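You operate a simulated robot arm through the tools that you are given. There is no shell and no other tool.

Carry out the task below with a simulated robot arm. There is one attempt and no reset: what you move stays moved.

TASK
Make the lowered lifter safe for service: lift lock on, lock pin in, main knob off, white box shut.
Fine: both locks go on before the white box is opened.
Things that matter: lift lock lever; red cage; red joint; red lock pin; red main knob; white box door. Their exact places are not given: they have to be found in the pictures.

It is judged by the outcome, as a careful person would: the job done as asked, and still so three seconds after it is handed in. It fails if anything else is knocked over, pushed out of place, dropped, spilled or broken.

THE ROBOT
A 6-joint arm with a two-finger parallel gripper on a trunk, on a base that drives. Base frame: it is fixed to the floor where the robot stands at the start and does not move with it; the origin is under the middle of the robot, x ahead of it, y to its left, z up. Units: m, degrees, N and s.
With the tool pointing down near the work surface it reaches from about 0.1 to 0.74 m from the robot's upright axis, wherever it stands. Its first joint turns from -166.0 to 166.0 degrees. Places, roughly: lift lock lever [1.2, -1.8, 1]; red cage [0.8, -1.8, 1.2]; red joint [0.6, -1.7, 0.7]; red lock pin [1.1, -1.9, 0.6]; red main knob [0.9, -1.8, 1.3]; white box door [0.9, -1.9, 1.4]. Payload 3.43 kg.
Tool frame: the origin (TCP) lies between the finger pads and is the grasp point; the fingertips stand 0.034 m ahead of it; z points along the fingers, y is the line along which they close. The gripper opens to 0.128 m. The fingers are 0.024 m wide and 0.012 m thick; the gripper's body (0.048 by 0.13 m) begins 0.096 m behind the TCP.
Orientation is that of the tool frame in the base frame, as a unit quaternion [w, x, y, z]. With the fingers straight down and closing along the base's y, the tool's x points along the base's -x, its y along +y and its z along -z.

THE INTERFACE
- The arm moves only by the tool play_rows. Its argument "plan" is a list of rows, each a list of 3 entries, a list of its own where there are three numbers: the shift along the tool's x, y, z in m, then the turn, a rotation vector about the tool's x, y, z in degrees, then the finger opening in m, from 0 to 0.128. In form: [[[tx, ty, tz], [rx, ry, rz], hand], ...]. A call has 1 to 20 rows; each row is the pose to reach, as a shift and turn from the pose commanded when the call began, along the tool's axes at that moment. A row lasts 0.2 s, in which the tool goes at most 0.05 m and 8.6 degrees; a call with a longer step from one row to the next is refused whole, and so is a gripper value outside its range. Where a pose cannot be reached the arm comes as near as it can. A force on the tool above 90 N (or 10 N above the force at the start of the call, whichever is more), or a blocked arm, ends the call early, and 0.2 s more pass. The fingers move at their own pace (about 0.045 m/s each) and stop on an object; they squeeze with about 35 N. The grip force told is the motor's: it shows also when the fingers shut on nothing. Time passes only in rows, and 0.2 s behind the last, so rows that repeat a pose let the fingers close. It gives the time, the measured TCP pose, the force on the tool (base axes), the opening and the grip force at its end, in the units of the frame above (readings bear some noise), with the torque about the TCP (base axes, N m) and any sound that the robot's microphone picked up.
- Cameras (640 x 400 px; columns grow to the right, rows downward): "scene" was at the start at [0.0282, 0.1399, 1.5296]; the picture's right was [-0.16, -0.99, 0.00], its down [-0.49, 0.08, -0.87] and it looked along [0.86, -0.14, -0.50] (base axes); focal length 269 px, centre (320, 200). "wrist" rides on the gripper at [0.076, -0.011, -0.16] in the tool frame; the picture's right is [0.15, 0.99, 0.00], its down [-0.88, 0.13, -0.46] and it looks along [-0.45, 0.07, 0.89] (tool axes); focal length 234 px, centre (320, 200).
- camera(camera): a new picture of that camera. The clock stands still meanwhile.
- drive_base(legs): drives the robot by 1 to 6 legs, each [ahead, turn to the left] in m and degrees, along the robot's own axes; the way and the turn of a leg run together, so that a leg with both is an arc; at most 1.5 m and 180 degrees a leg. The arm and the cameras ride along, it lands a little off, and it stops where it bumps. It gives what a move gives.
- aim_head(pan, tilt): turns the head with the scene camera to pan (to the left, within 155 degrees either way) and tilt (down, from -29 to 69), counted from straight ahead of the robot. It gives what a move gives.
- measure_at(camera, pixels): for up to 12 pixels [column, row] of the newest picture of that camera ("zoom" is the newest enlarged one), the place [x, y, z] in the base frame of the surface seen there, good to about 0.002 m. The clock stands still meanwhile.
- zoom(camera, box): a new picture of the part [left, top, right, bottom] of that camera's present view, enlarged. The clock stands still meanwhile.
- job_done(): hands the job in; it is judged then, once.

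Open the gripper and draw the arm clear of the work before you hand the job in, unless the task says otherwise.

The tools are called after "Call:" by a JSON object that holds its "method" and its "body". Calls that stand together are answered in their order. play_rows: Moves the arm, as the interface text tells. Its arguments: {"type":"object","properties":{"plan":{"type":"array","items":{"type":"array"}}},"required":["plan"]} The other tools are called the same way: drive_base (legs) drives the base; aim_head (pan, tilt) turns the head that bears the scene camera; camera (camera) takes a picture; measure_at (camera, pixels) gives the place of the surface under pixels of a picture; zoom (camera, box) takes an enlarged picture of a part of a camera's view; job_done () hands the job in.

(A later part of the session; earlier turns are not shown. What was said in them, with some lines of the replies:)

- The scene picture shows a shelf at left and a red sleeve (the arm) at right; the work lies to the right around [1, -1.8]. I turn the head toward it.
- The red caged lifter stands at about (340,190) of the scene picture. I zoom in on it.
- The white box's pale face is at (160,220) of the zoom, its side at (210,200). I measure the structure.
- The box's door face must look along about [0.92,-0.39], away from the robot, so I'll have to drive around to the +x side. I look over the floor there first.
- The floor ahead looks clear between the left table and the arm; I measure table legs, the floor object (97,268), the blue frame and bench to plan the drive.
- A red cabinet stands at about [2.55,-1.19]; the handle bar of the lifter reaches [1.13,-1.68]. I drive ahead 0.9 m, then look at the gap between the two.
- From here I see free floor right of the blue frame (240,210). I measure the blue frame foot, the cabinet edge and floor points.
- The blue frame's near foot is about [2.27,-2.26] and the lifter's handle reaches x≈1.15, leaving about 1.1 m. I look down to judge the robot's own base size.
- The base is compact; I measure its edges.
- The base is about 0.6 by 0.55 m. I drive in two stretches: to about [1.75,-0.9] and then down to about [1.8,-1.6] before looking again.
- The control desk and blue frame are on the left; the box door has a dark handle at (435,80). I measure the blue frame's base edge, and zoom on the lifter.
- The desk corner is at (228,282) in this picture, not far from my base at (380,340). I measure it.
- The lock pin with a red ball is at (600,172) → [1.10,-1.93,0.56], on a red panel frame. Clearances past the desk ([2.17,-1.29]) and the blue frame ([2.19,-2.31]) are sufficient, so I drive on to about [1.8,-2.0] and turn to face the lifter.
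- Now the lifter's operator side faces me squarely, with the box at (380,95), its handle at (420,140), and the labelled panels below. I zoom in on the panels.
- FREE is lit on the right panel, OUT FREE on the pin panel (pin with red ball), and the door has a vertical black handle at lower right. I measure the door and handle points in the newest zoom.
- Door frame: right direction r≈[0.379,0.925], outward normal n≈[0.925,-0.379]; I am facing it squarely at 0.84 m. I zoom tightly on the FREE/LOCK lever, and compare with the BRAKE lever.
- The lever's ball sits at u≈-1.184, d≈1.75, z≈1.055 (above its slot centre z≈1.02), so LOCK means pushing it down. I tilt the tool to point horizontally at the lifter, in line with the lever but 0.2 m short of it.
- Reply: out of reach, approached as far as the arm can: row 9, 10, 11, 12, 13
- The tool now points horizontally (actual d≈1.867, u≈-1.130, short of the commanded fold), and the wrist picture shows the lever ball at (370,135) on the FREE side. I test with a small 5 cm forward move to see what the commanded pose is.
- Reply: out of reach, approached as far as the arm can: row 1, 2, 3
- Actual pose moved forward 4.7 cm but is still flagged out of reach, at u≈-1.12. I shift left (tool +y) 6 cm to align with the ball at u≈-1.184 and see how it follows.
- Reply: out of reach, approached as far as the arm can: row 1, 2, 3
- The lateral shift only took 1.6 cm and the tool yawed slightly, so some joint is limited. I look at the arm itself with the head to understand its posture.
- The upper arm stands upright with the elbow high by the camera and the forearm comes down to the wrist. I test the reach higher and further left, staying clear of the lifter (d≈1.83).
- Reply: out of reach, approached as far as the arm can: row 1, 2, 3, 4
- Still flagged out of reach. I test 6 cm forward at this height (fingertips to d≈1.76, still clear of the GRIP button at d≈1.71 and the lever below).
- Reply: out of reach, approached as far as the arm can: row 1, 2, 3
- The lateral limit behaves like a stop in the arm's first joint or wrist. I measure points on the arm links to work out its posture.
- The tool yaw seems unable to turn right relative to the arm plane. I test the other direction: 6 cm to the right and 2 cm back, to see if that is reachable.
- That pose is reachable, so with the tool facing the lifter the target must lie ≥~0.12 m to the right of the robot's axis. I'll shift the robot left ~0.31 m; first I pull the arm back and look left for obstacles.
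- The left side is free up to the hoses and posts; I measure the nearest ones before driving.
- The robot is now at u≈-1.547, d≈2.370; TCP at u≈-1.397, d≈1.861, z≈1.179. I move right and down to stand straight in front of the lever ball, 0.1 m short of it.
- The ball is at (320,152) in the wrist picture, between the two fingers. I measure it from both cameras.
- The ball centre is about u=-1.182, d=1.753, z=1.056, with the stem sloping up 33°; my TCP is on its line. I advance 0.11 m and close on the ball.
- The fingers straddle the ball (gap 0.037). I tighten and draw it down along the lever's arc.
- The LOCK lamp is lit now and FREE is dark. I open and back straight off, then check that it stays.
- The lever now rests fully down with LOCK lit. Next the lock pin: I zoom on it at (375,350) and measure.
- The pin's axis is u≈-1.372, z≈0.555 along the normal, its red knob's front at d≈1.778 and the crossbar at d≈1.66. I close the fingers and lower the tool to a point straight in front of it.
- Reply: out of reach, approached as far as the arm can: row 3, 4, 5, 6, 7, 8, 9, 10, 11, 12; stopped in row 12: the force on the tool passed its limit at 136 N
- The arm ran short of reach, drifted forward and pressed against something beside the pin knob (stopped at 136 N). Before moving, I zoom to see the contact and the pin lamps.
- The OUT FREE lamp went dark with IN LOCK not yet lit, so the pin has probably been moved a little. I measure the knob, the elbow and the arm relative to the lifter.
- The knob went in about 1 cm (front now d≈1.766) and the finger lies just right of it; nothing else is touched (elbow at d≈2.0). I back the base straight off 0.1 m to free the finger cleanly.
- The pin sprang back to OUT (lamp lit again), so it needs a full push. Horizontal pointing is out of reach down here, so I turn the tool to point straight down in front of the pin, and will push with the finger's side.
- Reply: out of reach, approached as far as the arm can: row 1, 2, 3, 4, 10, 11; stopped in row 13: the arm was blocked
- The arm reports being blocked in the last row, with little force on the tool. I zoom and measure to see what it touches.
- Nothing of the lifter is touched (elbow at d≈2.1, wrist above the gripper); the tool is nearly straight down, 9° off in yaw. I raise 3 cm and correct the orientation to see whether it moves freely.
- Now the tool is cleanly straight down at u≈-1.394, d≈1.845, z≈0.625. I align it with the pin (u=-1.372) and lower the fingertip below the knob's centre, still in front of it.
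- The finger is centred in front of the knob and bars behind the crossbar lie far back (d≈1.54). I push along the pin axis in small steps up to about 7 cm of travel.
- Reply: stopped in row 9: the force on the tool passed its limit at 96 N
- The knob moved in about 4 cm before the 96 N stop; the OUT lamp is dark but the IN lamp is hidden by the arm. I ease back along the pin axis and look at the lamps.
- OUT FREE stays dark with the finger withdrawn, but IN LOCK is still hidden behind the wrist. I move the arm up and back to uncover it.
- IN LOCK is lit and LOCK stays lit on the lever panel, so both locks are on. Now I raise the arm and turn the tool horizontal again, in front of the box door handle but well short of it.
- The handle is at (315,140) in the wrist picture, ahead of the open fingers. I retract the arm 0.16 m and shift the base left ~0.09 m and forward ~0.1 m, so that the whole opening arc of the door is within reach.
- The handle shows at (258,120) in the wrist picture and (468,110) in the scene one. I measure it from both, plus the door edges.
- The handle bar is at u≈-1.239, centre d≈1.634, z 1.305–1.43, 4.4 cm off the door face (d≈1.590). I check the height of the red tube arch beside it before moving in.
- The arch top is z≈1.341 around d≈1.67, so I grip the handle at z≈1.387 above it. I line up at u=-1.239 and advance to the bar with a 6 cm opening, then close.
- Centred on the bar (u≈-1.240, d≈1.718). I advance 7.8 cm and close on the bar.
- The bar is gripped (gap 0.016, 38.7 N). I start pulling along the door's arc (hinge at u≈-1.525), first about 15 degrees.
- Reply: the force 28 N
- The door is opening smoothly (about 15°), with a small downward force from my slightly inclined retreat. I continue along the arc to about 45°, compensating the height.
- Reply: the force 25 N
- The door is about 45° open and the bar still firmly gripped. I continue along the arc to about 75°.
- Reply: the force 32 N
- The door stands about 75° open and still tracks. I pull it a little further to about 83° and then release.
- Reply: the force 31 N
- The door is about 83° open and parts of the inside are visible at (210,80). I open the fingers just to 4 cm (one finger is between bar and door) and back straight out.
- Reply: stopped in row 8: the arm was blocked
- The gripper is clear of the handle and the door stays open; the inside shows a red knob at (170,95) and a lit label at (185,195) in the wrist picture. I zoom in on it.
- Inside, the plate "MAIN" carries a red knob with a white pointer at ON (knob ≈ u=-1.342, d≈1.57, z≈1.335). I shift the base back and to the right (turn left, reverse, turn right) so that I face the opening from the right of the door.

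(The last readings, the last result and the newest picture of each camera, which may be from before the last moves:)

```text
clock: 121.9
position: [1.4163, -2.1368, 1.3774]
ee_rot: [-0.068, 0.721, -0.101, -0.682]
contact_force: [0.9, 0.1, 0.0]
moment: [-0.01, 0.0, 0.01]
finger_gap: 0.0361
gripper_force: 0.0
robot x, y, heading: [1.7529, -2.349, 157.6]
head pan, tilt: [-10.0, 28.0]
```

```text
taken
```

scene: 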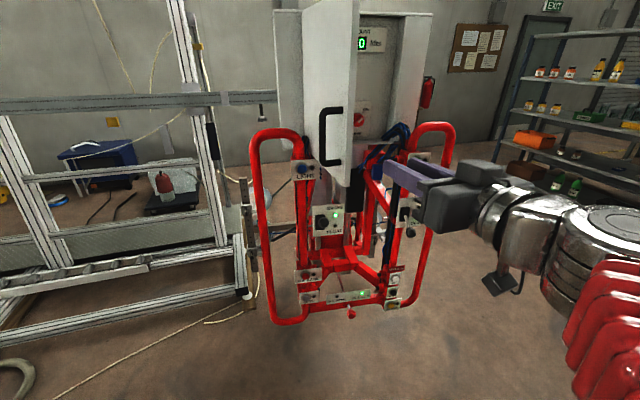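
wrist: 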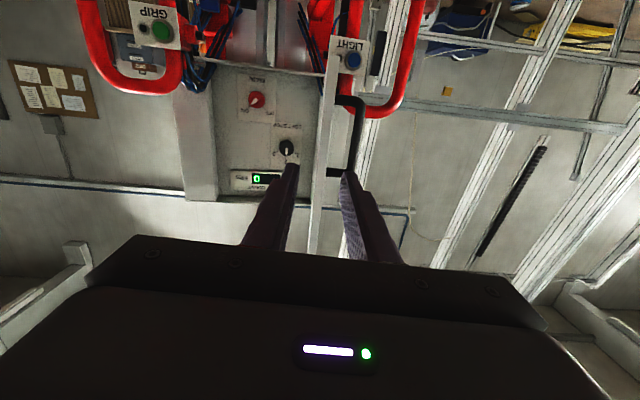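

The wrist camera now sees into the box: red knob at (256,100), a black knob at (286,147), a counter at (262,178). I zoom.

Call:
{"method": "zoom", "body": {"camera": "wrist", "box": [220, 65, 320, 195]}}

Call:
{"method": "zoom", "body": {"camera": "scene", "box": [340, 15, 440, 145]}}

Call:
{"method": "measure_at", "body": {"camera": "wrist", "pixels": [[256, 100], [252, 100], [260, 100], [256, 95], [256, 105], [243, 110], [270, 110], [286, 147], [326, 130], [318, 200], [350, 130]]}}

```text
3.08 times, centred on (270, 130) of wrist
```

zoom: 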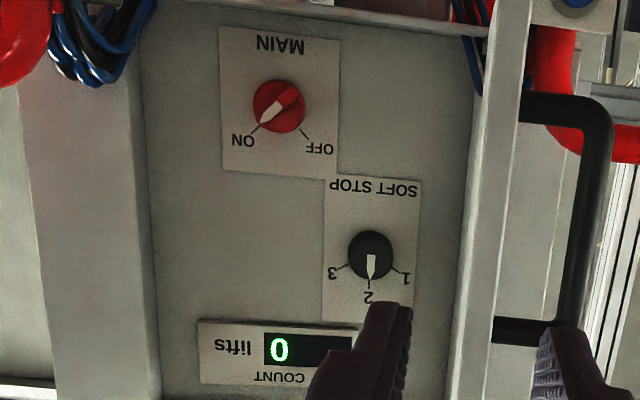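

```text
3.08 times, centred on (390, 80) of scene
```

zoom: 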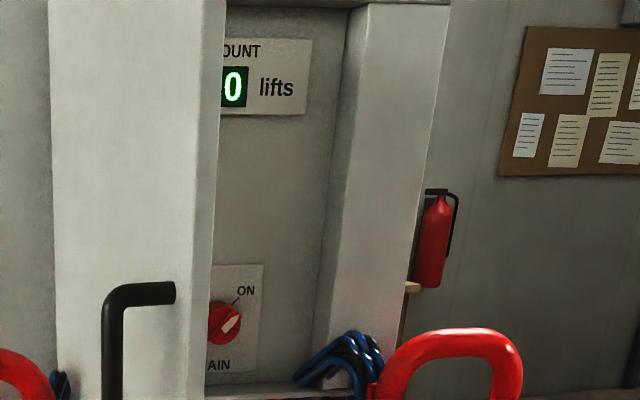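

```text
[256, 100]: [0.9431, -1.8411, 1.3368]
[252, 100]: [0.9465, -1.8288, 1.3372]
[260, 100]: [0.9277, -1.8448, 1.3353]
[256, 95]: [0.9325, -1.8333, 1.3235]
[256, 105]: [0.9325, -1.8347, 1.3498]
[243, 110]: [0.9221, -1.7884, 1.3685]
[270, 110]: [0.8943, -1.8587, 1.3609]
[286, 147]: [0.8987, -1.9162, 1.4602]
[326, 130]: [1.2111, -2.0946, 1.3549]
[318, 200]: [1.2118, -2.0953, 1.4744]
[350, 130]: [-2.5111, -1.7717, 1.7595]
```

MAIN is at ON (upper right), OFF is upper left, so the knob must turn 90° counterclockwise; its centre is u≈-1.345, z≈1.336, disc about 5 cm wide with front at d≈1.557. I set the arm straight in line with the knob, at a distance.

Call:
{"method": "play_rows", "body": {"plan": [[[0.0055, -0.0237, 0.0292], [1.7, -0.7, -0.4], 0.05], [[0.011, -0.0474, 0.0584], [3.4, -1.4, -0.8], 0.07], [[0.0166, -0.0712, 0.0877], [5.1, -2.2, -1.2], 0.07], [[0.022, -0.0949, 0.1169], [6.8, -2.9, -1.6], 0.07], [[0.0276, -0.1186, 0.1461], [8.5, -3.6, -2.0], 0.07], [[0.0276, -0.1186, 0.1461], [8.5, -3.6, -2.0], 0.07]]}}

Call:
{"method": "camera", "body": {"camera": "wrist"}}

Call:
{"method": "camera", "body": {"camera": "scene"}}

```text
clock: 123.3
position: [1.3033, -1.9882, 1.337]
ee_rot: [-0.138, 0.694, -0.137, -0.693]
contact_force: [0.2, 0.4, -0.3]
moment: [-0.01, 0.02, 0.02]
finger_gap: 0.0702
gripper_force: 0.0
robot x, y, heading: [1.7522, -2.3452, 157.5]
head pan, tilt: [-10.0, 28.0]
```

```text
taken
```

wrist: 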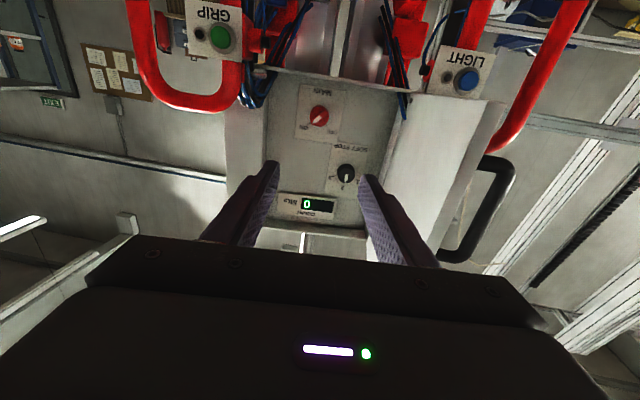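

```text
taken
```

scene: 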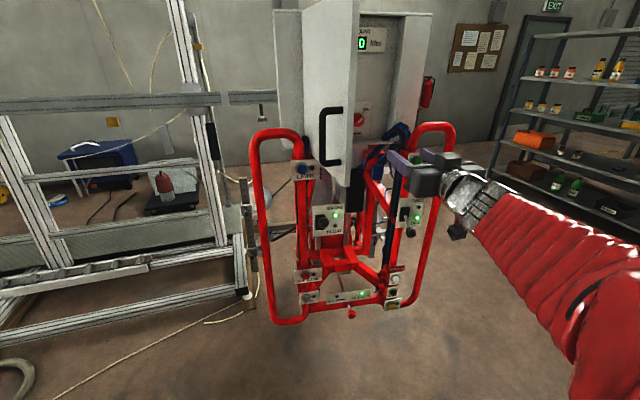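

Aligned with the knob at (318,115). I zoom and measure the knob more precisely.

Call:
{"method": "zoom", "body": {"camera": "wrist", "box": [285, 80, 365, 150]}}

Call:
{"method": "measure_at", "body": {"camera": "zoom", "pixels": [[275, 190], [240, 200], [310, 200], [275, 160], [275, 230], [260, 215], [290, 185], [270, 205], [180, 150], [370, 250], [300, 175]]}}

```text
5.71 times, centred on (325, 115) of wrist
```

zoom: 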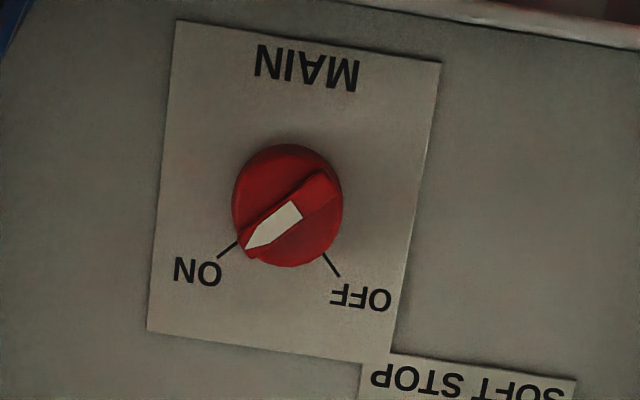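

```text
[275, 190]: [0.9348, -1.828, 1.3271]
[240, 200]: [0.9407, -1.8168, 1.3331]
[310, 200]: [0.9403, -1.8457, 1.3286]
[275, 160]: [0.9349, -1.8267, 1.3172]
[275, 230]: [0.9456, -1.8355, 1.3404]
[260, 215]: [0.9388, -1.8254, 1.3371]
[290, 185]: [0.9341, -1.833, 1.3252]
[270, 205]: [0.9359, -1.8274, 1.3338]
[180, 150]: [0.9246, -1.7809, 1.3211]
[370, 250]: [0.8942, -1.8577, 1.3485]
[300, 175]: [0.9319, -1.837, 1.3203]
```

The knob has a raised diametral ridge (about 1.5 cm wide, d 1.557–1.570) pointing to ON at 45°; centre about u=-1.343, z=1.335. I drive the base 0.15 m straight ahead to bring it within easy reach.

Call:
{"method": "drive_base", "body": {"legs": [[0.15, 0]]}}

Call:
{"method": "camera", "body": {"camera": "wrist"}}

Call:
{"method": "zoom", "body": {"camera": "wrist", "box": [270, 60, 370, 150]}}

Call:
{"method": "camera", "body": {"camera": "scene"}}

```text
clock: 124.9
position: [1.1639, -1.9294, 1.3363]
ee_rot: [-0.138, 0.694, -0.137, -0.693]
contact_force: [0.4, 0.5, -0.6]
moment: [0.01, -0.01, 0.0]
finger_gap: 0.0699
gripper_force: 0.1
robot x, y, heading: [1.6124, -2.2907, 157.4]
head pan, tilt: [-10.0, 28.0]
```

```text
taken
```

wrist: 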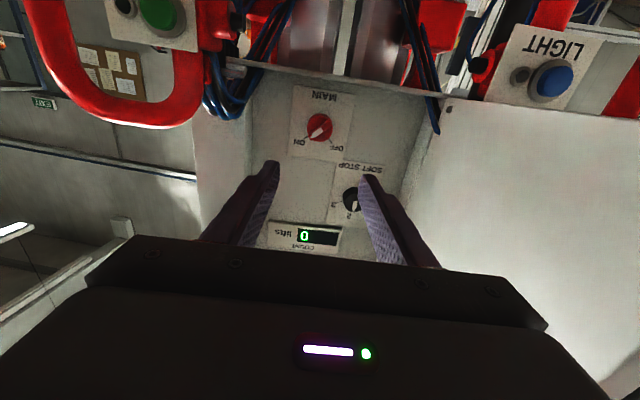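

```text
4.44 times, centred on (320, 105) of wrist
```

zoom: 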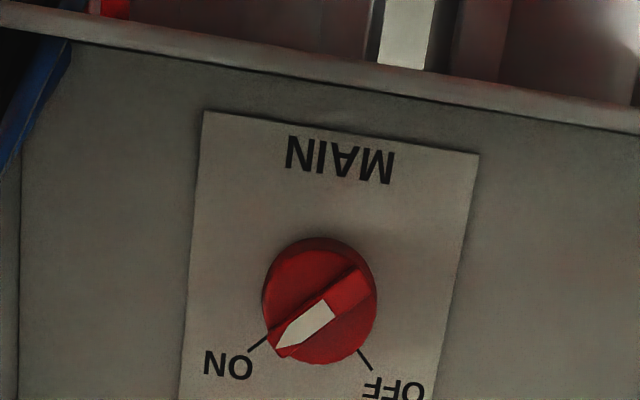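

```text
taken
```

scene: 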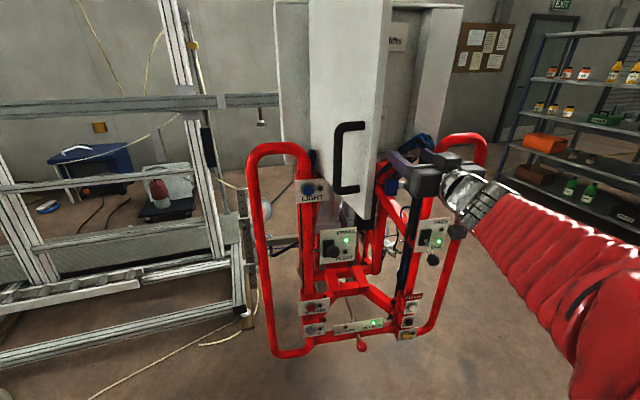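

I measure the knob's disc and ridge ends in this newest zoom.

Call:
{"method": "measure_at", "body": {"camera": "zoom", "pixels": [[270, 300], [370, 320], [310, 255], [330, 355], [320, 303], [350, 280], [290, 340], [300, 285], [340, 330], [370, 290]]}}

```text
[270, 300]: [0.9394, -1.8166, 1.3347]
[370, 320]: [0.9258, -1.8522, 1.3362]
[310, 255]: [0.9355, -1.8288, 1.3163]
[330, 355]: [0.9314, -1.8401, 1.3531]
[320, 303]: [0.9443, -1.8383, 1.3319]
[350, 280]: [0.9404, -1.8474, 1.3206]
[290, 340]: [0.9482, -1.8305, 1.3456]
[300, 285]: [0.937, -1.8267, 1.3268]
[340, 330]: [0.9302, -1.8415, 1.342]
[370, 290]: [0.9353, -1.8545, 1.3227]
```

The disc's centre is u≈-1.343, z≈1.334, ridge front d≈1.570. I roll the tool +45° so that the fingers close across the ridge, with a 4 cm opening, and creep to d≈1.68.

Call:
{"method": "play_rows", "body": {"plan": [[[0.002, 0, 0.0], [0, 0, 7.5], 0.055], [[0.002, 0, 0.02], [0, 0, 15], 0.04], [[0.002, 0, 0.04], [0, 0, 22.5], 0.04], [[0.002, 0, 0.06], [0, 0, 30], 0.04], [[0.002, 0, 0.08], [0, 0, 37.5], 0.04], [[0.002, 0, 0.1], [0, 0, 45], 0.04], [[0.002, 0, 0.12], [0, 0, 45], 0.04], [[0.002, 0, 0.12], [0, 0, 45], 0.04]]}}

Call:
{"method": "camera", "body": {"camera": "wrist"}}

Call:
{"method": "camera", "body": {"camera": "scene"}}

```text
clock: 126.7
position: [1.0526, -1.8821, 1.3344]
ee_rot: [-0.138, -0.588, 0.392, 0.693]
contact_force: [-0.2, -0.3, 0.7]
moment: [0.0, -0.01, -0.01]
finger_gap: 0.0399
gripper_force: 0.0
robot x, y, heading: [1.6173, -2.2873, 157.4]
head pan, tilt: [-10.0, 28.0]
```

```text
taken
```

wrist: 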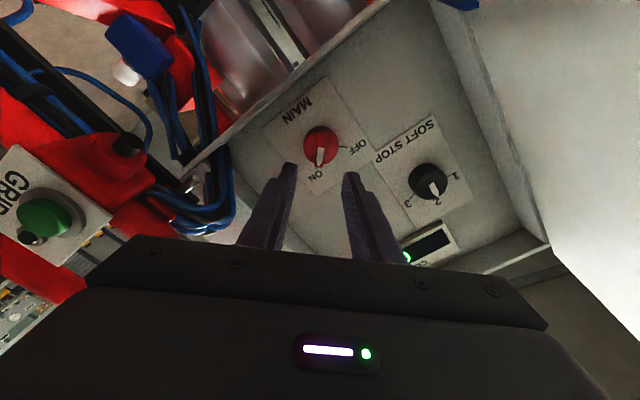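

```text
taken
```

scene: 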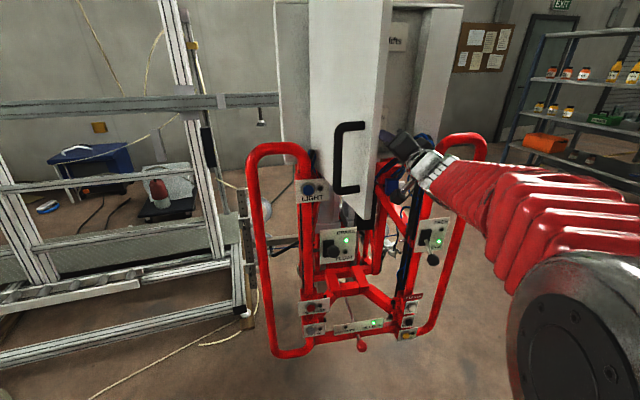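

The ridge now lies between the fingers ((320,147), pointer along the fingers). I advance to d≈1.595 (tips just clear of the disc face) and close on the ridge.

Call:
{"method": "play_rows", "body": {"plan": [[[0, 0, 0.035], [0, 0, 0], 0.04], [[0, 0, 0.07], [0, 0, 0], 0.04], [[0, 0, 0.085], [0, 0, 0], 0.04], [[0, 0, 0.092], [0, 0, 0], 0.04], [[0, 0, 0.092], [0, 0, 0], 0.02], [[0, 0, 0.092], [0, 0, 0], 0.005], [[0, 0, 0.092], [0, 0, 0], 0.005], [[0, 0, 0.092], [0, 0, 0], 0.005]]}}

Call:
{"method": "camera", "body": {"camera": "wrist"}}

```text
clock: 128.5
position: [0.9683, -1.8477, 1.3358]
ee_rot: [-0.136, -0.588, 0.392, 0.694]
contact_force: [-2.8, 0.8, 0.1]
moment: [0.04, 0.08, -0.01]
finger_gap: 0.011
gripper_force: 44.7
robot x, y, heading: [1.6131, -2.2863, 157.5]
head pan, tilt: [-10.0, 28.0]
```

```text
taken
```

wrist: 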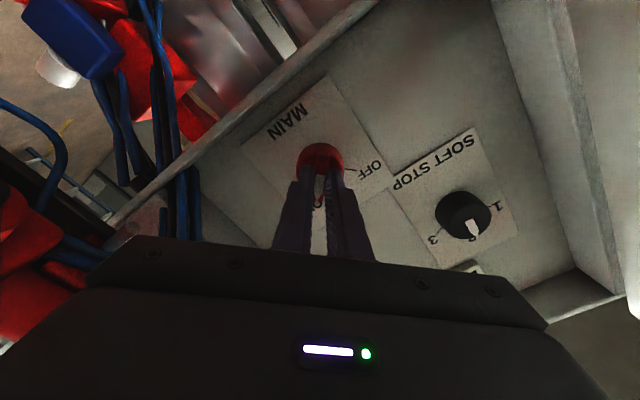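

The ridge is clamped (gap 0.011). I rotate the tool -90° about its axis to bring the pointer from ON to OFF.

Call:
{"method": "play_rows", "body": {"plan": [[[0, 0, 0], [0, 0, -7.5], 0.0], [[0, 0, 0], [0, 0, -15], 0.0], [[0, 0, 0], [0, 0, -22.5], 0.0], [[0, 0, 0], [0, 0, -30], 0.0], [[0, 0, 0], [0, 0, -37.5], 0.0], [[0, 0, 0], [0, 0, -45], 0.0], [[0, 0, 0], [0, 0, -52.5], 0.0], [[0, 0, 0], [0, 0, -60], 0.0], [[0, 0, 0], [0, 0, -67.5], 0.0], [[0, 0, 0], [0, 0, -75], 0.0], [[0, 0, 0], [0, 0, -82.5], 0.0], [[0, 0, 0], [0, 0, -90], 0.0], [[0, 0, 0], [0, 0, -90], 0.0]]}}

Call:
{"method": "camera", "body": {"camera": "wrist"}}

```text
clock: 131.3
position: [0.9682, -1.8486, 1.3363]
ee_rot: [-0.388, 0.697, 0.141, -0.586]
contact_force: [5.7, -10.7, -8.7]
moment: [0.32, 0.76, 1.07]
finger_gap: 0.0112
gripper_force: 44.9
out of reach, approached as far as the arm can: row 12, 13
robot x, y, heading: [1.616, -2.2922, 157.3]
head pan, tilt: [-10.0, 28.0]
```

```text
taken
```

wrist: 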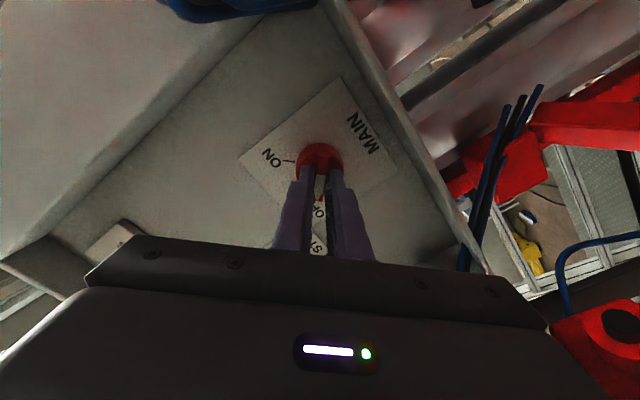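

The tool has turned the full 90° (tool x now points down-right), and OFF is hidden behind the fingers. I open, back off 9 cm, and then look.

Call:
{"method": "play_rows", "body": {"plan": [[[0, 0, 0], [0, 0, 0], 0.03], [[0, 0, 0], [0, 0, 0], 0.04], [[0, 0, 0], [0, 0, 0], 0.04], [[0, 0, -0.02], [0, 0, 0], 0.04], [[0, 0, -0.05], [0, 0, 0], 0.04], [[0, 0, -0.09], [0, 0, 0], 0.04], [[0, 0, -0.09], [0, 0, 0], 0.04]]}}

Call:
{"method": "camera", "body": {"camera": "wrist"}}

Call:
{"method": "zoom", "body": {"camera": "wrist", "box": [250, 90, 400, 220]}}

```text
clock: 132.9
position: [1.0539, -1.8816, 1.3371]
ee_rot: [-0.389, 0.696, 0.14, -0.587]
contact_force: [0.5, -0.1, 0.1]
moment: [-0.02, 0.03, 0.0]
finger_gap: 0.04
gripper_force: 0.1
out of reach, approached as far as the arm can: row 5
robot x, y, heading: [1.6166, -2.2932, 157.3]
head pan, tilt: [-10.0, 28.0]
```

```text
taken
```

wrist: 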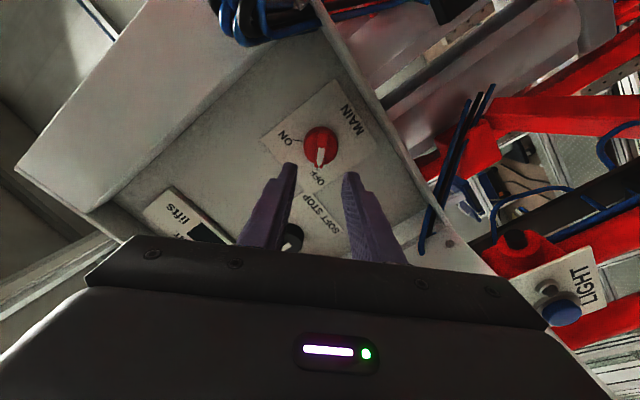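

```text
3.08 times, centred on (325, 155) of wrist
```

zoom: 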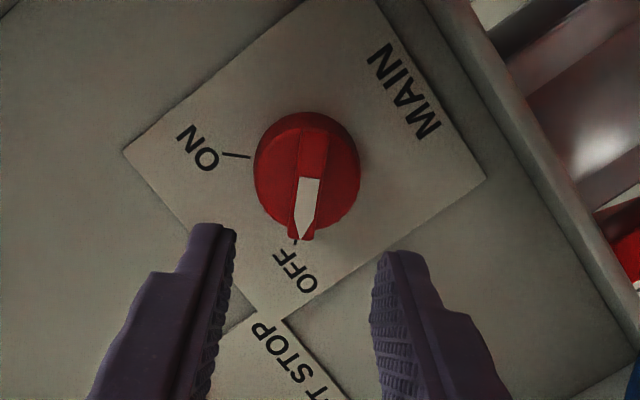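

The pointer now stands exactly at OFF. I withdraw the arm further and roll the tool back level.

Call:
{"method": "play_rows", "body": {"plan": [[[0, 0, -0.04], [0, 0, 0], 0.04], [[0, 0, -0.08], [0, 0, 7.5], 0.04], [[0, 0, -0.11], [0, 0, 15], 0.04], [[0, 0, -0.14], [0, 0, 22.5], 0.04], [[0, 0, -0.16], [0, 0, 30], 0.04], [[0, 0, -0.17], [0, 0, 37.5], 0.04], [[0, 0, -0.17], [0, 0, 45], 0.04], [[0, 0, -0.17], [0, 0, 45], 0.04]]}}

Call:
{"method": "camera", "body": {"camera": "wrist"}}

```text
clock: 134.7
position: [1.2093, -1.9466, 1.3376]
ee_rot: [-0.136, 0.694, -0.137, -0.694]
contact_force: [0.0, 0.4, 0.0]
moment: [-0.02, -0.01, 0.03]
finger_gap: 0.04
gripper_force: 0.1
robot x, y, heading: [1.618, -2.2912, 157.3]
head pan, tilt: [-10.0, 28.0]
```

```text
taken
```

wrist: 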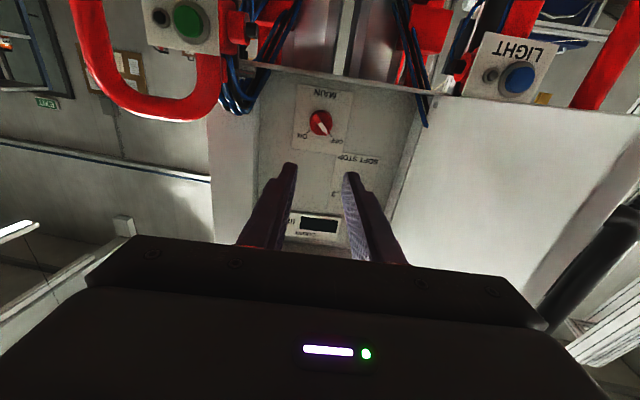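

MAIN is OFF and the counter display is dark. Now I reposition for closing the door: turn right 45°, reverse 0.215 m (back and to the left), turn left 45°.

Call:
{"method": "drive_base", "body": {"legs": [[0, -45], [-0.215, 0], [0, 45]]}}

Call:
{"method": "camera", "body": {"camera": "scene"}}

Call:
{"method": "camera", "body": {"camera": "wrist"}}

```text
clock: 142.5
position: [1.2926, -2.1432, 1.3384]
ee_rot: [0.138, -0.693, 0.139, 0.693]
contact_force: [0.4, 0.5, -0.3]
moment: [-0.01, 0.01, 0.0]
finger_gap: 0.0401
gripper_force: 0.1
robot x, y, heading: [1.6982, -2.4812, 157.0]
head pan, tilt: [-10.0, 28.0]
```

```text
taken
```

scene: 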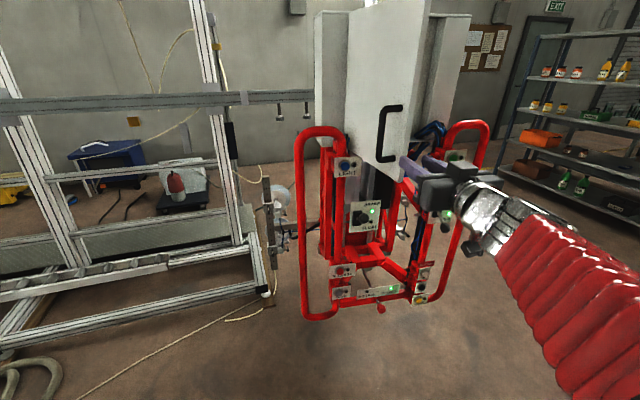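

```text
taken
```

wrist: 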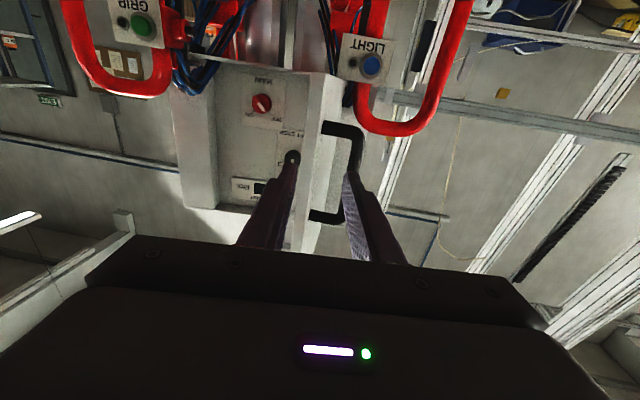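

The handle and door are ahead. I measure the handle bar and the door's edge from both cameras.

Call:
{"method": "measure_at", "body": {"camera": "wrist", "pixels": [[357, 145], [356, 165], [335, 128], [325, 215], [318, 150], [310, 190], [325, 180], [305, 235]]}}

Call:
{"method": "measure_at", "body": {"camera": "scene", "pixels": [[381, 130], [380, 145], [397, 108], [392, 158], [415, 100], [418, 50], [400, 130], [360, 60]]}}

Call:
{"method": "zoom", "body": {"camera": "scene", "box": [340, 60, 470, 200]}}

```text
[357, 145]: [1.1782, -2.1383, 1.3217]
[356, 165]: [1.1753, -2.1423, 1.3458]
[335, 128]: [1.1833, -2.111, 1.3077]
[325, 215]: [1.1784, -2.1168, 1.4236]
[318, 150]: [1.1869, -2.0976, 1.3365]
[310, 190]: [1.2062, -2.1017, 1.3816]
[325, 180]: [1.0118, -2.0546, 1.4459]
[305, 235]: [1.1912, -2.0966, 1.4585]
```

```text
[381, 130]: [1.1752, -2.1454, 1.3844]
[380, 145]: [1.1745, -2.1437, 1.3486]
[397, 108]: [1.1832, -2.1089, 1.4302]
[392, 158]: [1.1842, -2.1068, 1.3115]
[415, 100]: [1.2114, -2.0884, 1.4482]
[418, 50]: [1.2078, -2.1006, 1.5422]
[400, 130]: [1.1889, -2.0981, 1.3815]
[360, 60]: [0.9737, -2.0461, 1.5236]
```

```text
2.86 times, centred on (405, 130) of scene
```

zoom: 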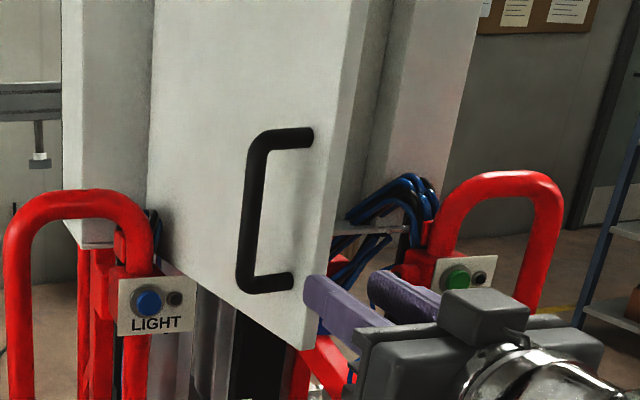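

Handle bar: u≈-1.533, d≈1.892, z 1.305–1.43; door face at u≈-1.490, so the right finger has about 1 cm each side with a 3.6 cm opening. I align with the bar first, staying short of it.

Call:
{"method": "play_rows", "body": {"plan": [[[-0.0185, 0.02, -0.006], [0, 0, 0], 0.036], [[-0.0366, 0.0404, -0.012], [0, 0, 0], 0.036], [[-0.0366, 0.0404, -0.012], [0, 0, 0], 0.036]]}}

Call:
{"method": "camera", "body": {"camera": "wrist"}}

```text
clock: 143.3
position: [1.2883, -2.1856, 1.3741]
ee_rot: [-0.14, 0.694, -0.139, -0.693]
contact_force: [-0.5, -0.2, -0.1]
moment: [0.01, -0.01, -0.02]
finger_gap: 0.0362
gripper_force: 0.1
robot x, y, heading: [1.7006, -2.4822, 156.9]
head pan, tilt: [-10.0, 28.0]
```

```text
taken
```

wrist: 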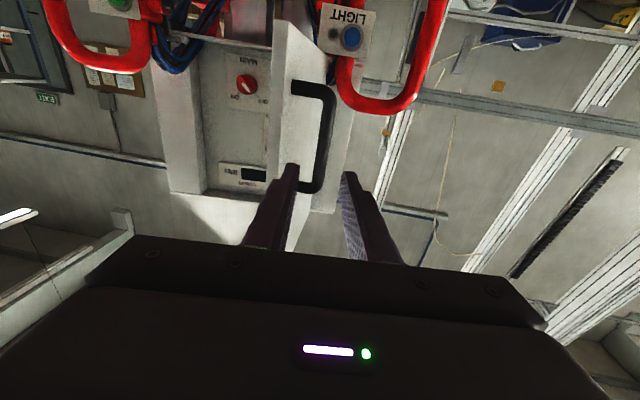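

Aligned at u≈-1.533, d≈2.02. I drive 0.08 m ahead (tips to d≈1.906, just short of the bar) and check.

Call:
{"method": "drive_base", "body": {"legs": [[0.08, 0]]}}

Call:
{"method": "camera", "body": {"camera": "wrist"}}

Call:
{"method": "zoom", "body": {"camera": "wrist", "box": [240, 60, 400, 260]}}

```text
clock: 144.5
position: [1.2145, -2.1533, 1.3751]
ee_rot: [-0.14, 0.694, -0.139, -0.693]
contact_force: [0.0, 0.0, -0.4]
moment: [-0.02, 0.03, -0.03]
finger_gap: 0.0358
gripper_force: 0.2
robot x, y, heading: [1.6223, -2.4516, 156.8]
head pan, tilt: [-10.0, 28.0]
```

```text
taken
```

wrist: 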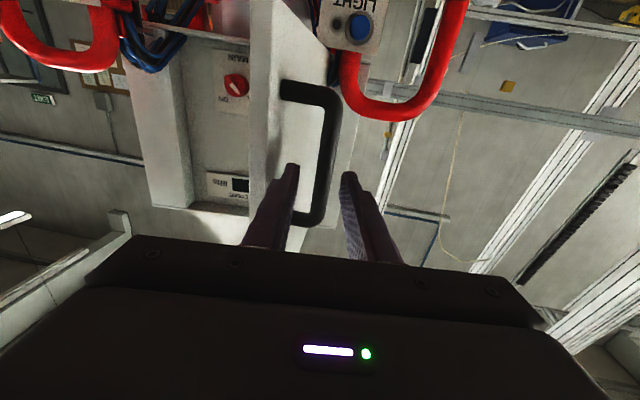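

```text
2.00 times, centred on (320, 160) of wrist
```

zoom: 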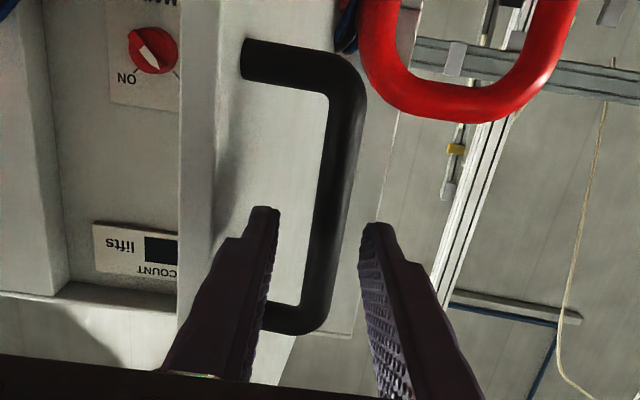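

The bar lies between the fingertips. I measure bar and door face again before moving the last 4 cm.

Call:
{"method": "measure_at", "body": {"camera": "wrist", "pixels": [[326, 145], [325, 155], [323, 165], [332, 140], [300, 130], [285, 150], [292, 168], [347, 180]]}}

```text
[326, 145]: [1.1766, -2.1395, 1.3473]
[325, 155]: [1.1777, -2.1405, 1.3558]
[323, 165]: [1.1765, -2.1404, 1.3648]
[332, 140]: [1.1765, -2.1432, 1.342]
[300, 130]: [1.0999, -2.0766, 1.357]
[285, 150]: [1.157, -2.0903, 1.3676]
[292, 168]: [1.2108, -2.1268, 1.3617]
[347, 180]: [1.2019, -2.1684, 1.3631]
```

The bar's centre is u≈-1.534, d≈1.892. I advance 4.4 cm with a 3 mm shift left, and close on it.

Call:
{"method": "play_rows", "body": {"plan": [[[0, 0.003, 0.015], [0, 0, 0], 0.036], [[0, 0.003, 0.03], [0, 0, 0], 0.036], [[0, 0.003, 0.043], [0, 0, 0], 0.036], [[0, 0.003, 0.043], [0, 0, 0], 0.02], [[0, 0.003, 0.043], [0, 0, 0], 0.005], [[0, 0.003, 0.043], [0, 0, 0], 0.0], [[0, 0.003, 0.043], [0, 0, 0], 0.0]]}}

Call:
{"method": "camera", "body": {"camera": "wrist"}}

```text
clock: 146.1
position: [1.1715, -2.1406, 1.3759]
ee_rot: [-0.14, 0.693, -0.139, -0.693]
contact_force: [0.2, -1.5, 0.0]
moment: [-0.09, -0.04, -0.01]
finger_gap: 0.0156
gripper_force: 45.3
robot x, y, heading: [1.6237, -2.4485, 156.6]
head pan, tilt: [-10.0, 28.0]
```

```text
taken
```

wrist: 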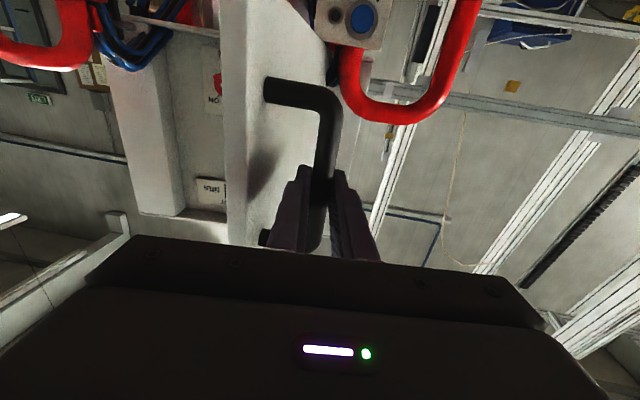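

The bar is gripped again (gap 0.0156). A fit gives the hinge at u≈-1.5375, d≈1.591; I swing the door back along that arc to about 45° first.

Call:
{"method": "play_rows", "body": {"plan": [[[0, -0.0165, 0.0013], [0, 0, 0], 0.0], [[0, -0.033, 0.0025], [0, 0, 0], 0.0], [[0, -0.0459, 0.0047], [0, 0, 0], 0.0], [[0, -0.0588, 0.0069], [0, 0, 0], 0.0], [[0, -0.0715, 0.0102], [0, 0, 0], 0.0], [[0, -0.0842, 0.0135], [0, 0, 0], 0.0], [[0, -0.0966, 0.0179], [0, 0, 0], 0.0], [[0, -0.109, 0.0224], [0, 0, 0], 0.0], [[0, -0.1209, 0.0278], [0, 0, 0], 0.0], [[0, -0.1328, 0.0334], [0, 0, 0], 0.0], [[0, -0.1443, 0.0398], [0, 0, 0], 0.0], [[0, -0.1557, 0.0465], [0, 0, 0], 0.0], [[0, -0.1665, 0.0539], [0, 0, 0], 0.0], [[0, -0.1772, 0.0615], [0, 0, 0], 0.0]]}}

Call:
{"method": "camera", "body": {"camera": "wrist"}}

```text
clock: 149.1
position: [1.1828, -1.9507, 1.375]
ee_rot: [0.139, -0.693, 0.139, 0.693]
contact_force: [-0.3, -0.5, 5.0]
moment: [0.05, 0.23, -0.02]
finger_gap: 0.0157
gripper_force: 44.8
robot x, y, heading: [1.6255, -2.4467, 156.7]
head pan, tilt: [-10.0, 28.0]
```

```text
taken
```

wrist: 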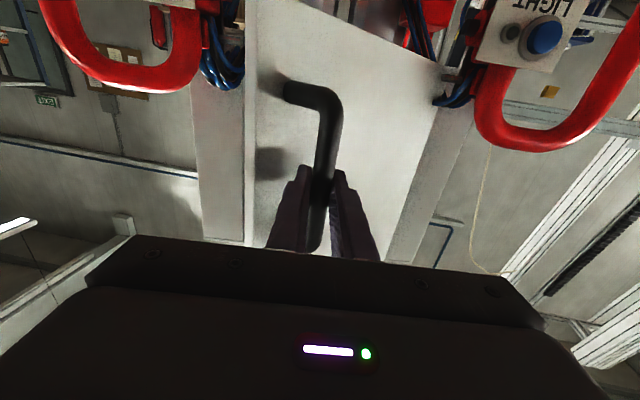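

Forces are very low and the door is near 45°. I continue along the arc to about 5°.

Call:
{"method": "play_rows", "body": {"plan": [[[0, -0.0102, 0.0083], [0, 0, 0], 0.0], [[0, -0.0203, 0.0167], [0, 0, 0], 0.0], [[0, -0.0296, 0.026], [0, 0, 0], 0.0], [[0, -0.0388, 0.0353], [0, 0, 0], 0.0], [[0, -0.0473, 0.0453], [0, 0, 0], 0.0], [[0, -0.0558, 0.0553], [0, 0, 0], 0.0], [[0, -0.0634, 0.066], [0, 0, 0], 0.0], [[0, -0.071, 0.0768], [0, 0, 0], 0.0], [[0, -0.0776, 0.0881], [0, 0, 0], 0.0], [[0, -0.0842, 0.0995], [0, 0, 0], 0.0], [[0, -0.0898, 0.1114], [0, 0, 0], 0.0], [[0, -0.0954, 0.1233], [0, 0, 0], 0.0], [[0, -0.1, 0.1356], [0, 0, 0], 0.0], [[0, -0.1045, 0.148], [0, 0, 0], 0.0], [[0, -0.108, 0.1606], [0, 0, 0], 0.0], [[0, -0.1115, 0.1732], [0, 0, 0], 0.0]]}}

Call:
{"method": "camera", "body": {"camera": "scene"}}

Call:
{"method": "camera", "body": {"camera": "wrist"}}

```text
clock: 152.5
position: [1.0674, -1.7815, 1.3748]
ee_rot: [0.138, -0.693, 0.139, 0.694]
contact_force: [-1.2, 0.0, -3.9]
moment: [0.47, 1.04, 0.1]
finger_gap: 0.0157
gripper_force: 45.2
robot x, y, heading: [1.6245, -2.45, 156.8]
head pan, tilt: [-10.0, 28.0]
```

```text
taken
```

scene: 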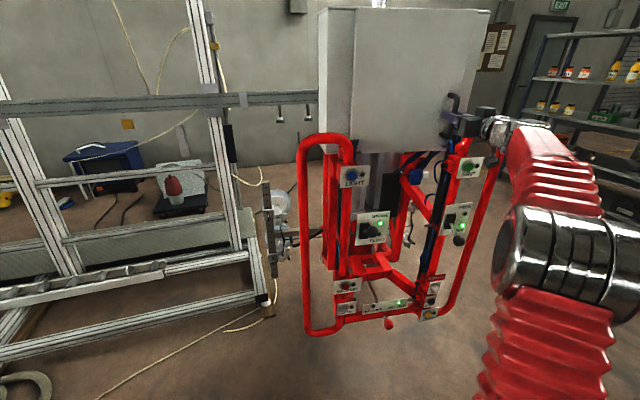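

```text
taken
```

wrist: 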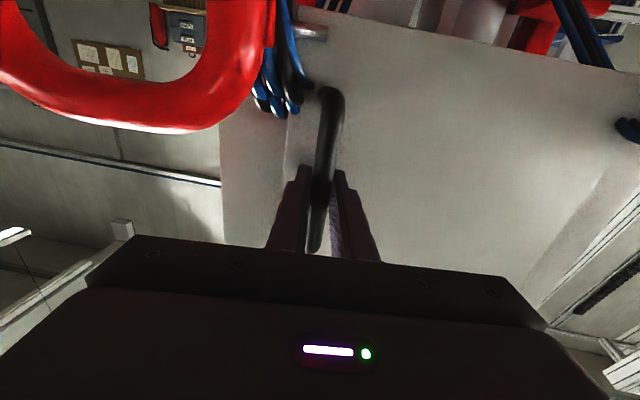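

Nearly shut (d≈1.6625, closed is ≈1.6365). I push the last 2.6 cm and slightly beyond, to seat the door.

Call:
{"method": "play_rows", "body": {"plan": [[[0, -0.002, 0.009], [0, 0, 0], 0.0], [[0, -0.0035, 0.018], [0, 0, 0], 0.0], [[0, -0.0046, 0.0258], [0, 0, 0], 0.0], [[0, -0.0046, 0.029], [0, 0, 0], 0.0], [[0, -0.0046, 0.031], [0, 0, 0], 0.0]]}}

Call:
{"method": "zoom", "body": {"camera": "scene", "box": [310, 0, 510, 180]}}

Call:
{"method": "measure_at", "body": {"camera": "zoom", "pixels": [[170, 60], [250, 60], [350, 60], [430, 60], [455, 60], [440, 120], [470, 60], [400, 130], [200, 130]]}}

```text
clock: 153.7
position: [1.0419, -1.7659, 1.3757]
ee_rot: [-0.14, 0.694, -0.139, -0.693]
contact_force: [25.4, -17.4, -12.0]
moment: [-0.23, -0.26, 0.03]
finger_gap: 0.0157
gripper_force: 45.4
robot x, y, heading: [1.6266, -2.4482, 156.9]
head pan, tilt: [-10.0, 28.0]
```

```text
2.22 times, centred on (410, 90) of scene
```

zoom: 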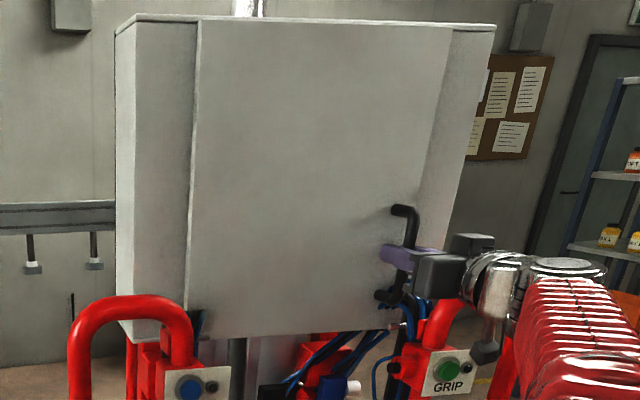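

```text
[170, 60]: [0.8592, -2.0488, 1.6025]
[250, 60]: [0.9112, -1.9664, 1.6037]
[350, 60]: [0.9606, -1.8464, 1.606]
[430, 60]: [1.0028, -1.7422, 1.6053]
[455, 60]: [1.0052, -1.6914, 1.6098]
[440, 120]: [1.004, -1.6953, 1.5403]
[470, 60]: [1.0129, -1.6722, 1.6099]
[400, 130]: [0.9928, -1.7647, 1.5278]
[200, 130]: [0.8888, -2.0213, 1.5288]
```

The door face is back at d≈1.588 all across, as before opening, and presses at its stop. I open the fingers and back straight off.

Call:
{"method": "play_rows", "body": {"plan": [[[0, 0, -0.003], [0, 0, 0], 0.03], [[0, 0, -0.003], [0, 0, 0], 0.06], [[0, 0, -0.003], [0, 0, 0], 0.06], [[0, 0, -0.03], [0, 0, 0], 0.06], [[0, 0, -0.07], [0, 0, 0], 0.06], [[0, 0, -0.11], [0, 0, 0], 0.06], [[0, 0, -0.15], [0, 0, 0], 0.06], [[0, 0, -0.18], [0, 0, 0], 0.06], [[0, 0, -0.18], [0, 0, 0], 0.06]]}}

Call:
{"method": "camera", "body": {"camera": "scene"}}

Call:
{"method": "zoom", "body": {"camera": "scene", "box": [310, 0, 510, 180]}}

Call:
{"method": "measure_at", "body": {"camera": "zoom", "pixels": [[250, 60], [350, 60], [430, 60], [440, 120], [380, 150], [220, 250]]}}

```text
clock: 155.7
position: [1.2093, -1.8372, 1.3737]
ee_rot: [-0.14, 0.694, -0.139, -0.693]
contact_force: [-0.1, -0.1, -0.3]
moment: [-0.01, 0.0, 0.01]
finger_gap: 0.0599
gripper_force: 0.1
robot x, y, heading: [1.6249, -2.4524, 156.6]
head pan, tilt: [-10.0, 28.0]
```

```text
taken
```

scene: 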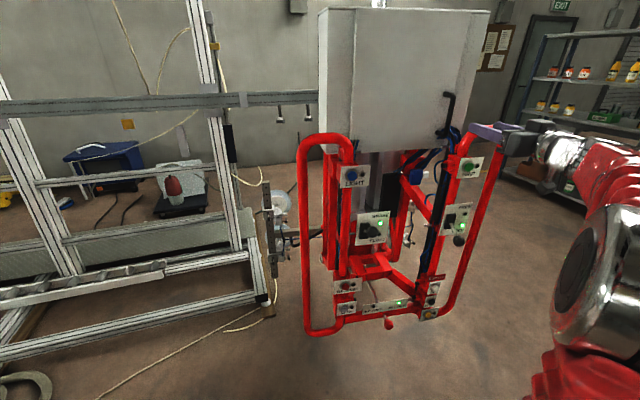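

```text
2.22 times, centred on (410, 90) of scene
```

zoom: 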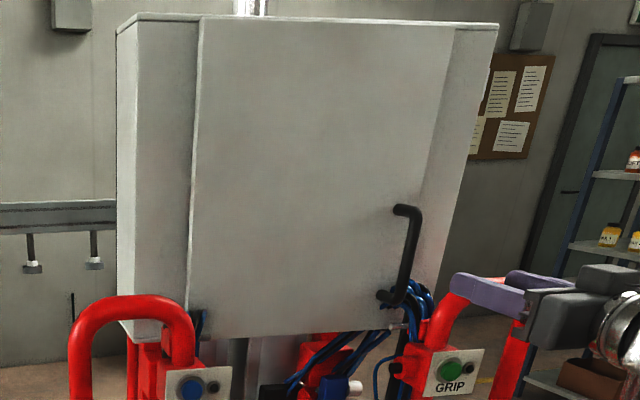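

```text
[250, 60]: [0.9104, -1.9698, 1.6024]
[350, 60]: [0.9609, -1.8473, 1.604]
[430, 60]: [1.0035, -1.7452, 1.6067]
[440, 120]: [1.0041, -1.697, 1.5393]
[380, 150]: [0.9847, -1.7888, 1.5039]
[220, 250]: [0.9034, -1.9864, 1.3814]
```

The door stays flush. I verify the lever and pin lamps and the other controls.

Call:
{"method": "zoom", "body": {"camera": "scene", "box": [340, 180, 490, 340]}}

Call:
{"method": "zoom", "body": {"camera": "scene", "box": [420, 180, 500, 260]}}

Call:
{"method": "zoom", "body": {"camera": "scene", "box": [320, 265, 450, 345]}}

```text
2.50 times, centred on (415, 260) of scene
```

zoom: 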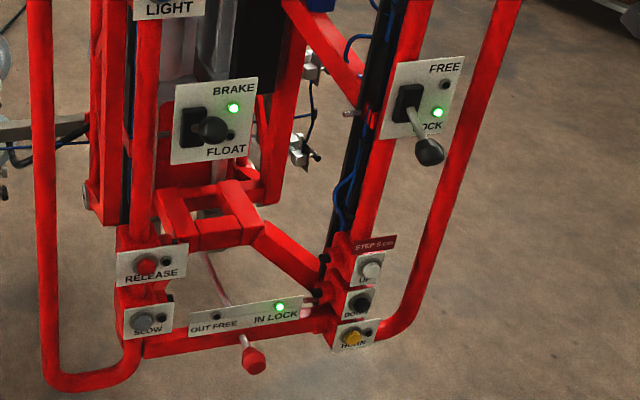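

```text
5.00 times, centred on (460, 220) of scene
```

zoom: 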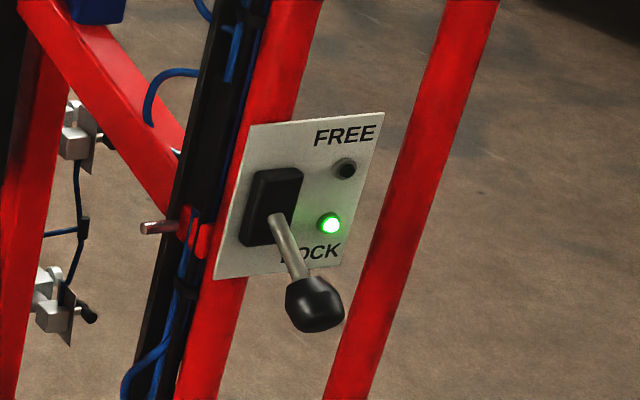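

```text
4.92 times, centred on (385, 305) of scene
```

zoom: 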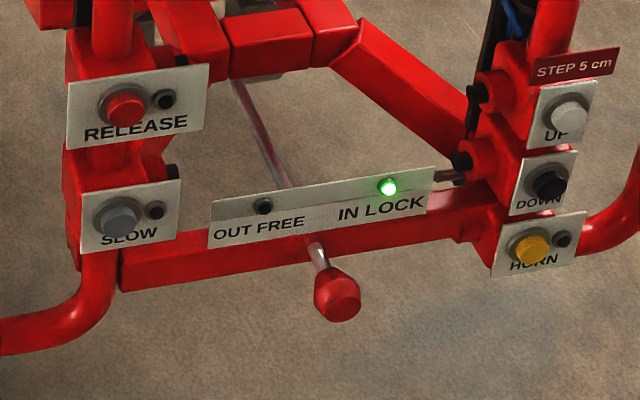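

LOCK and IN LOCK are lit, BRAKE is unchanged, and the box is shut. I back the robot away 0.12 m so the arm is clear of the work.

Call:
{"method": "drive_base", "body": {"legs": [[-0.12, 0]]}}

Call:
{"method": "camera", "body": {"camera": "scene"}}

Call:
{"method": "zoom", "body": {"camera": "scene", "box": [290, 0, 510, 330]}}

```text
clock: 157.1
position: [1.3168, -1.8822, 1.3732]
ee_rot: [-0.14, 0.694, -0.139, -0.693]
contact_force: [-0.3, -0.1, -0.6]
moment: [0.0, 0.01, -0.02]
finger_gap: 0.0599
gripper_force: 0.2
robot x, y, heading: [1.7356, -2.4972, 156.7]
head pan, tilt: [-10.0, 28.0]
```

```text
taken
```

scene: 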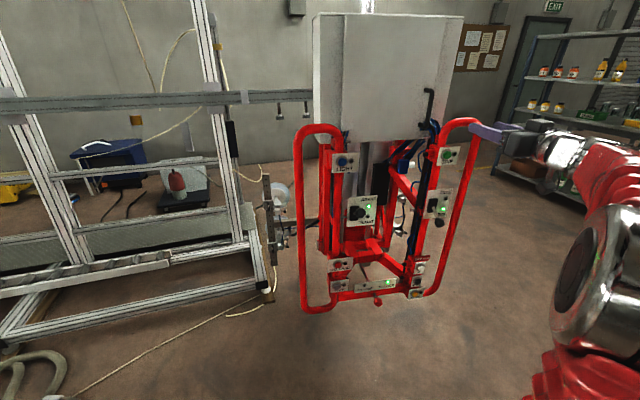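

```text
1.21 times, centred on (400, 165) of scene
```

zoom: 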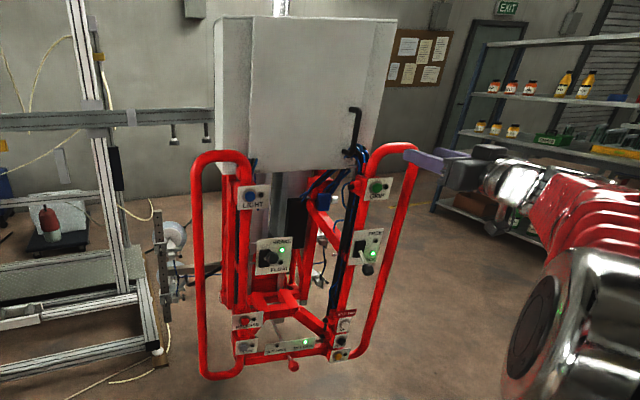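

The arm is clear and the gripper is open. The pictures show the door shut, LOCK lit at the lever and IN LOCK lit at the pin. The knob was at OFF before the door was closed, so I hand the job in.

Call:
{"method": "job_done", "body": {}}

```text
The job is handed in.
```

The lifter is safe for service, and the job is handed in. Both locks went on before the white box was opened.

- **Lift lock:** the lever is down. The LOCK lamp is lit and FREE is dark.
- **Lock pin:** the pin is in. The IN LOCK lamp is lit and OUT FREE is dark.
- **Main knob:** the pointer was on OFF and the lift counter had gone dark before I closed the door.
- **White box:** the door is shut. Its face measured at the same depth as before it was opened.

**Bump at the pin:** on my first try at the pin the arm ran short of reach. A finger pressed against the knob with 136 N before the arm stopped, and the pin moved in about 1 cm. It sprang back when I backed away, and I saw no damage. The second push seated it.

In the final pictures nothing else looked moved. The BRAKE lamp on the panel next to the lock was still lit, as at the start. The gripper is open and the robot stands clear of the lifter.
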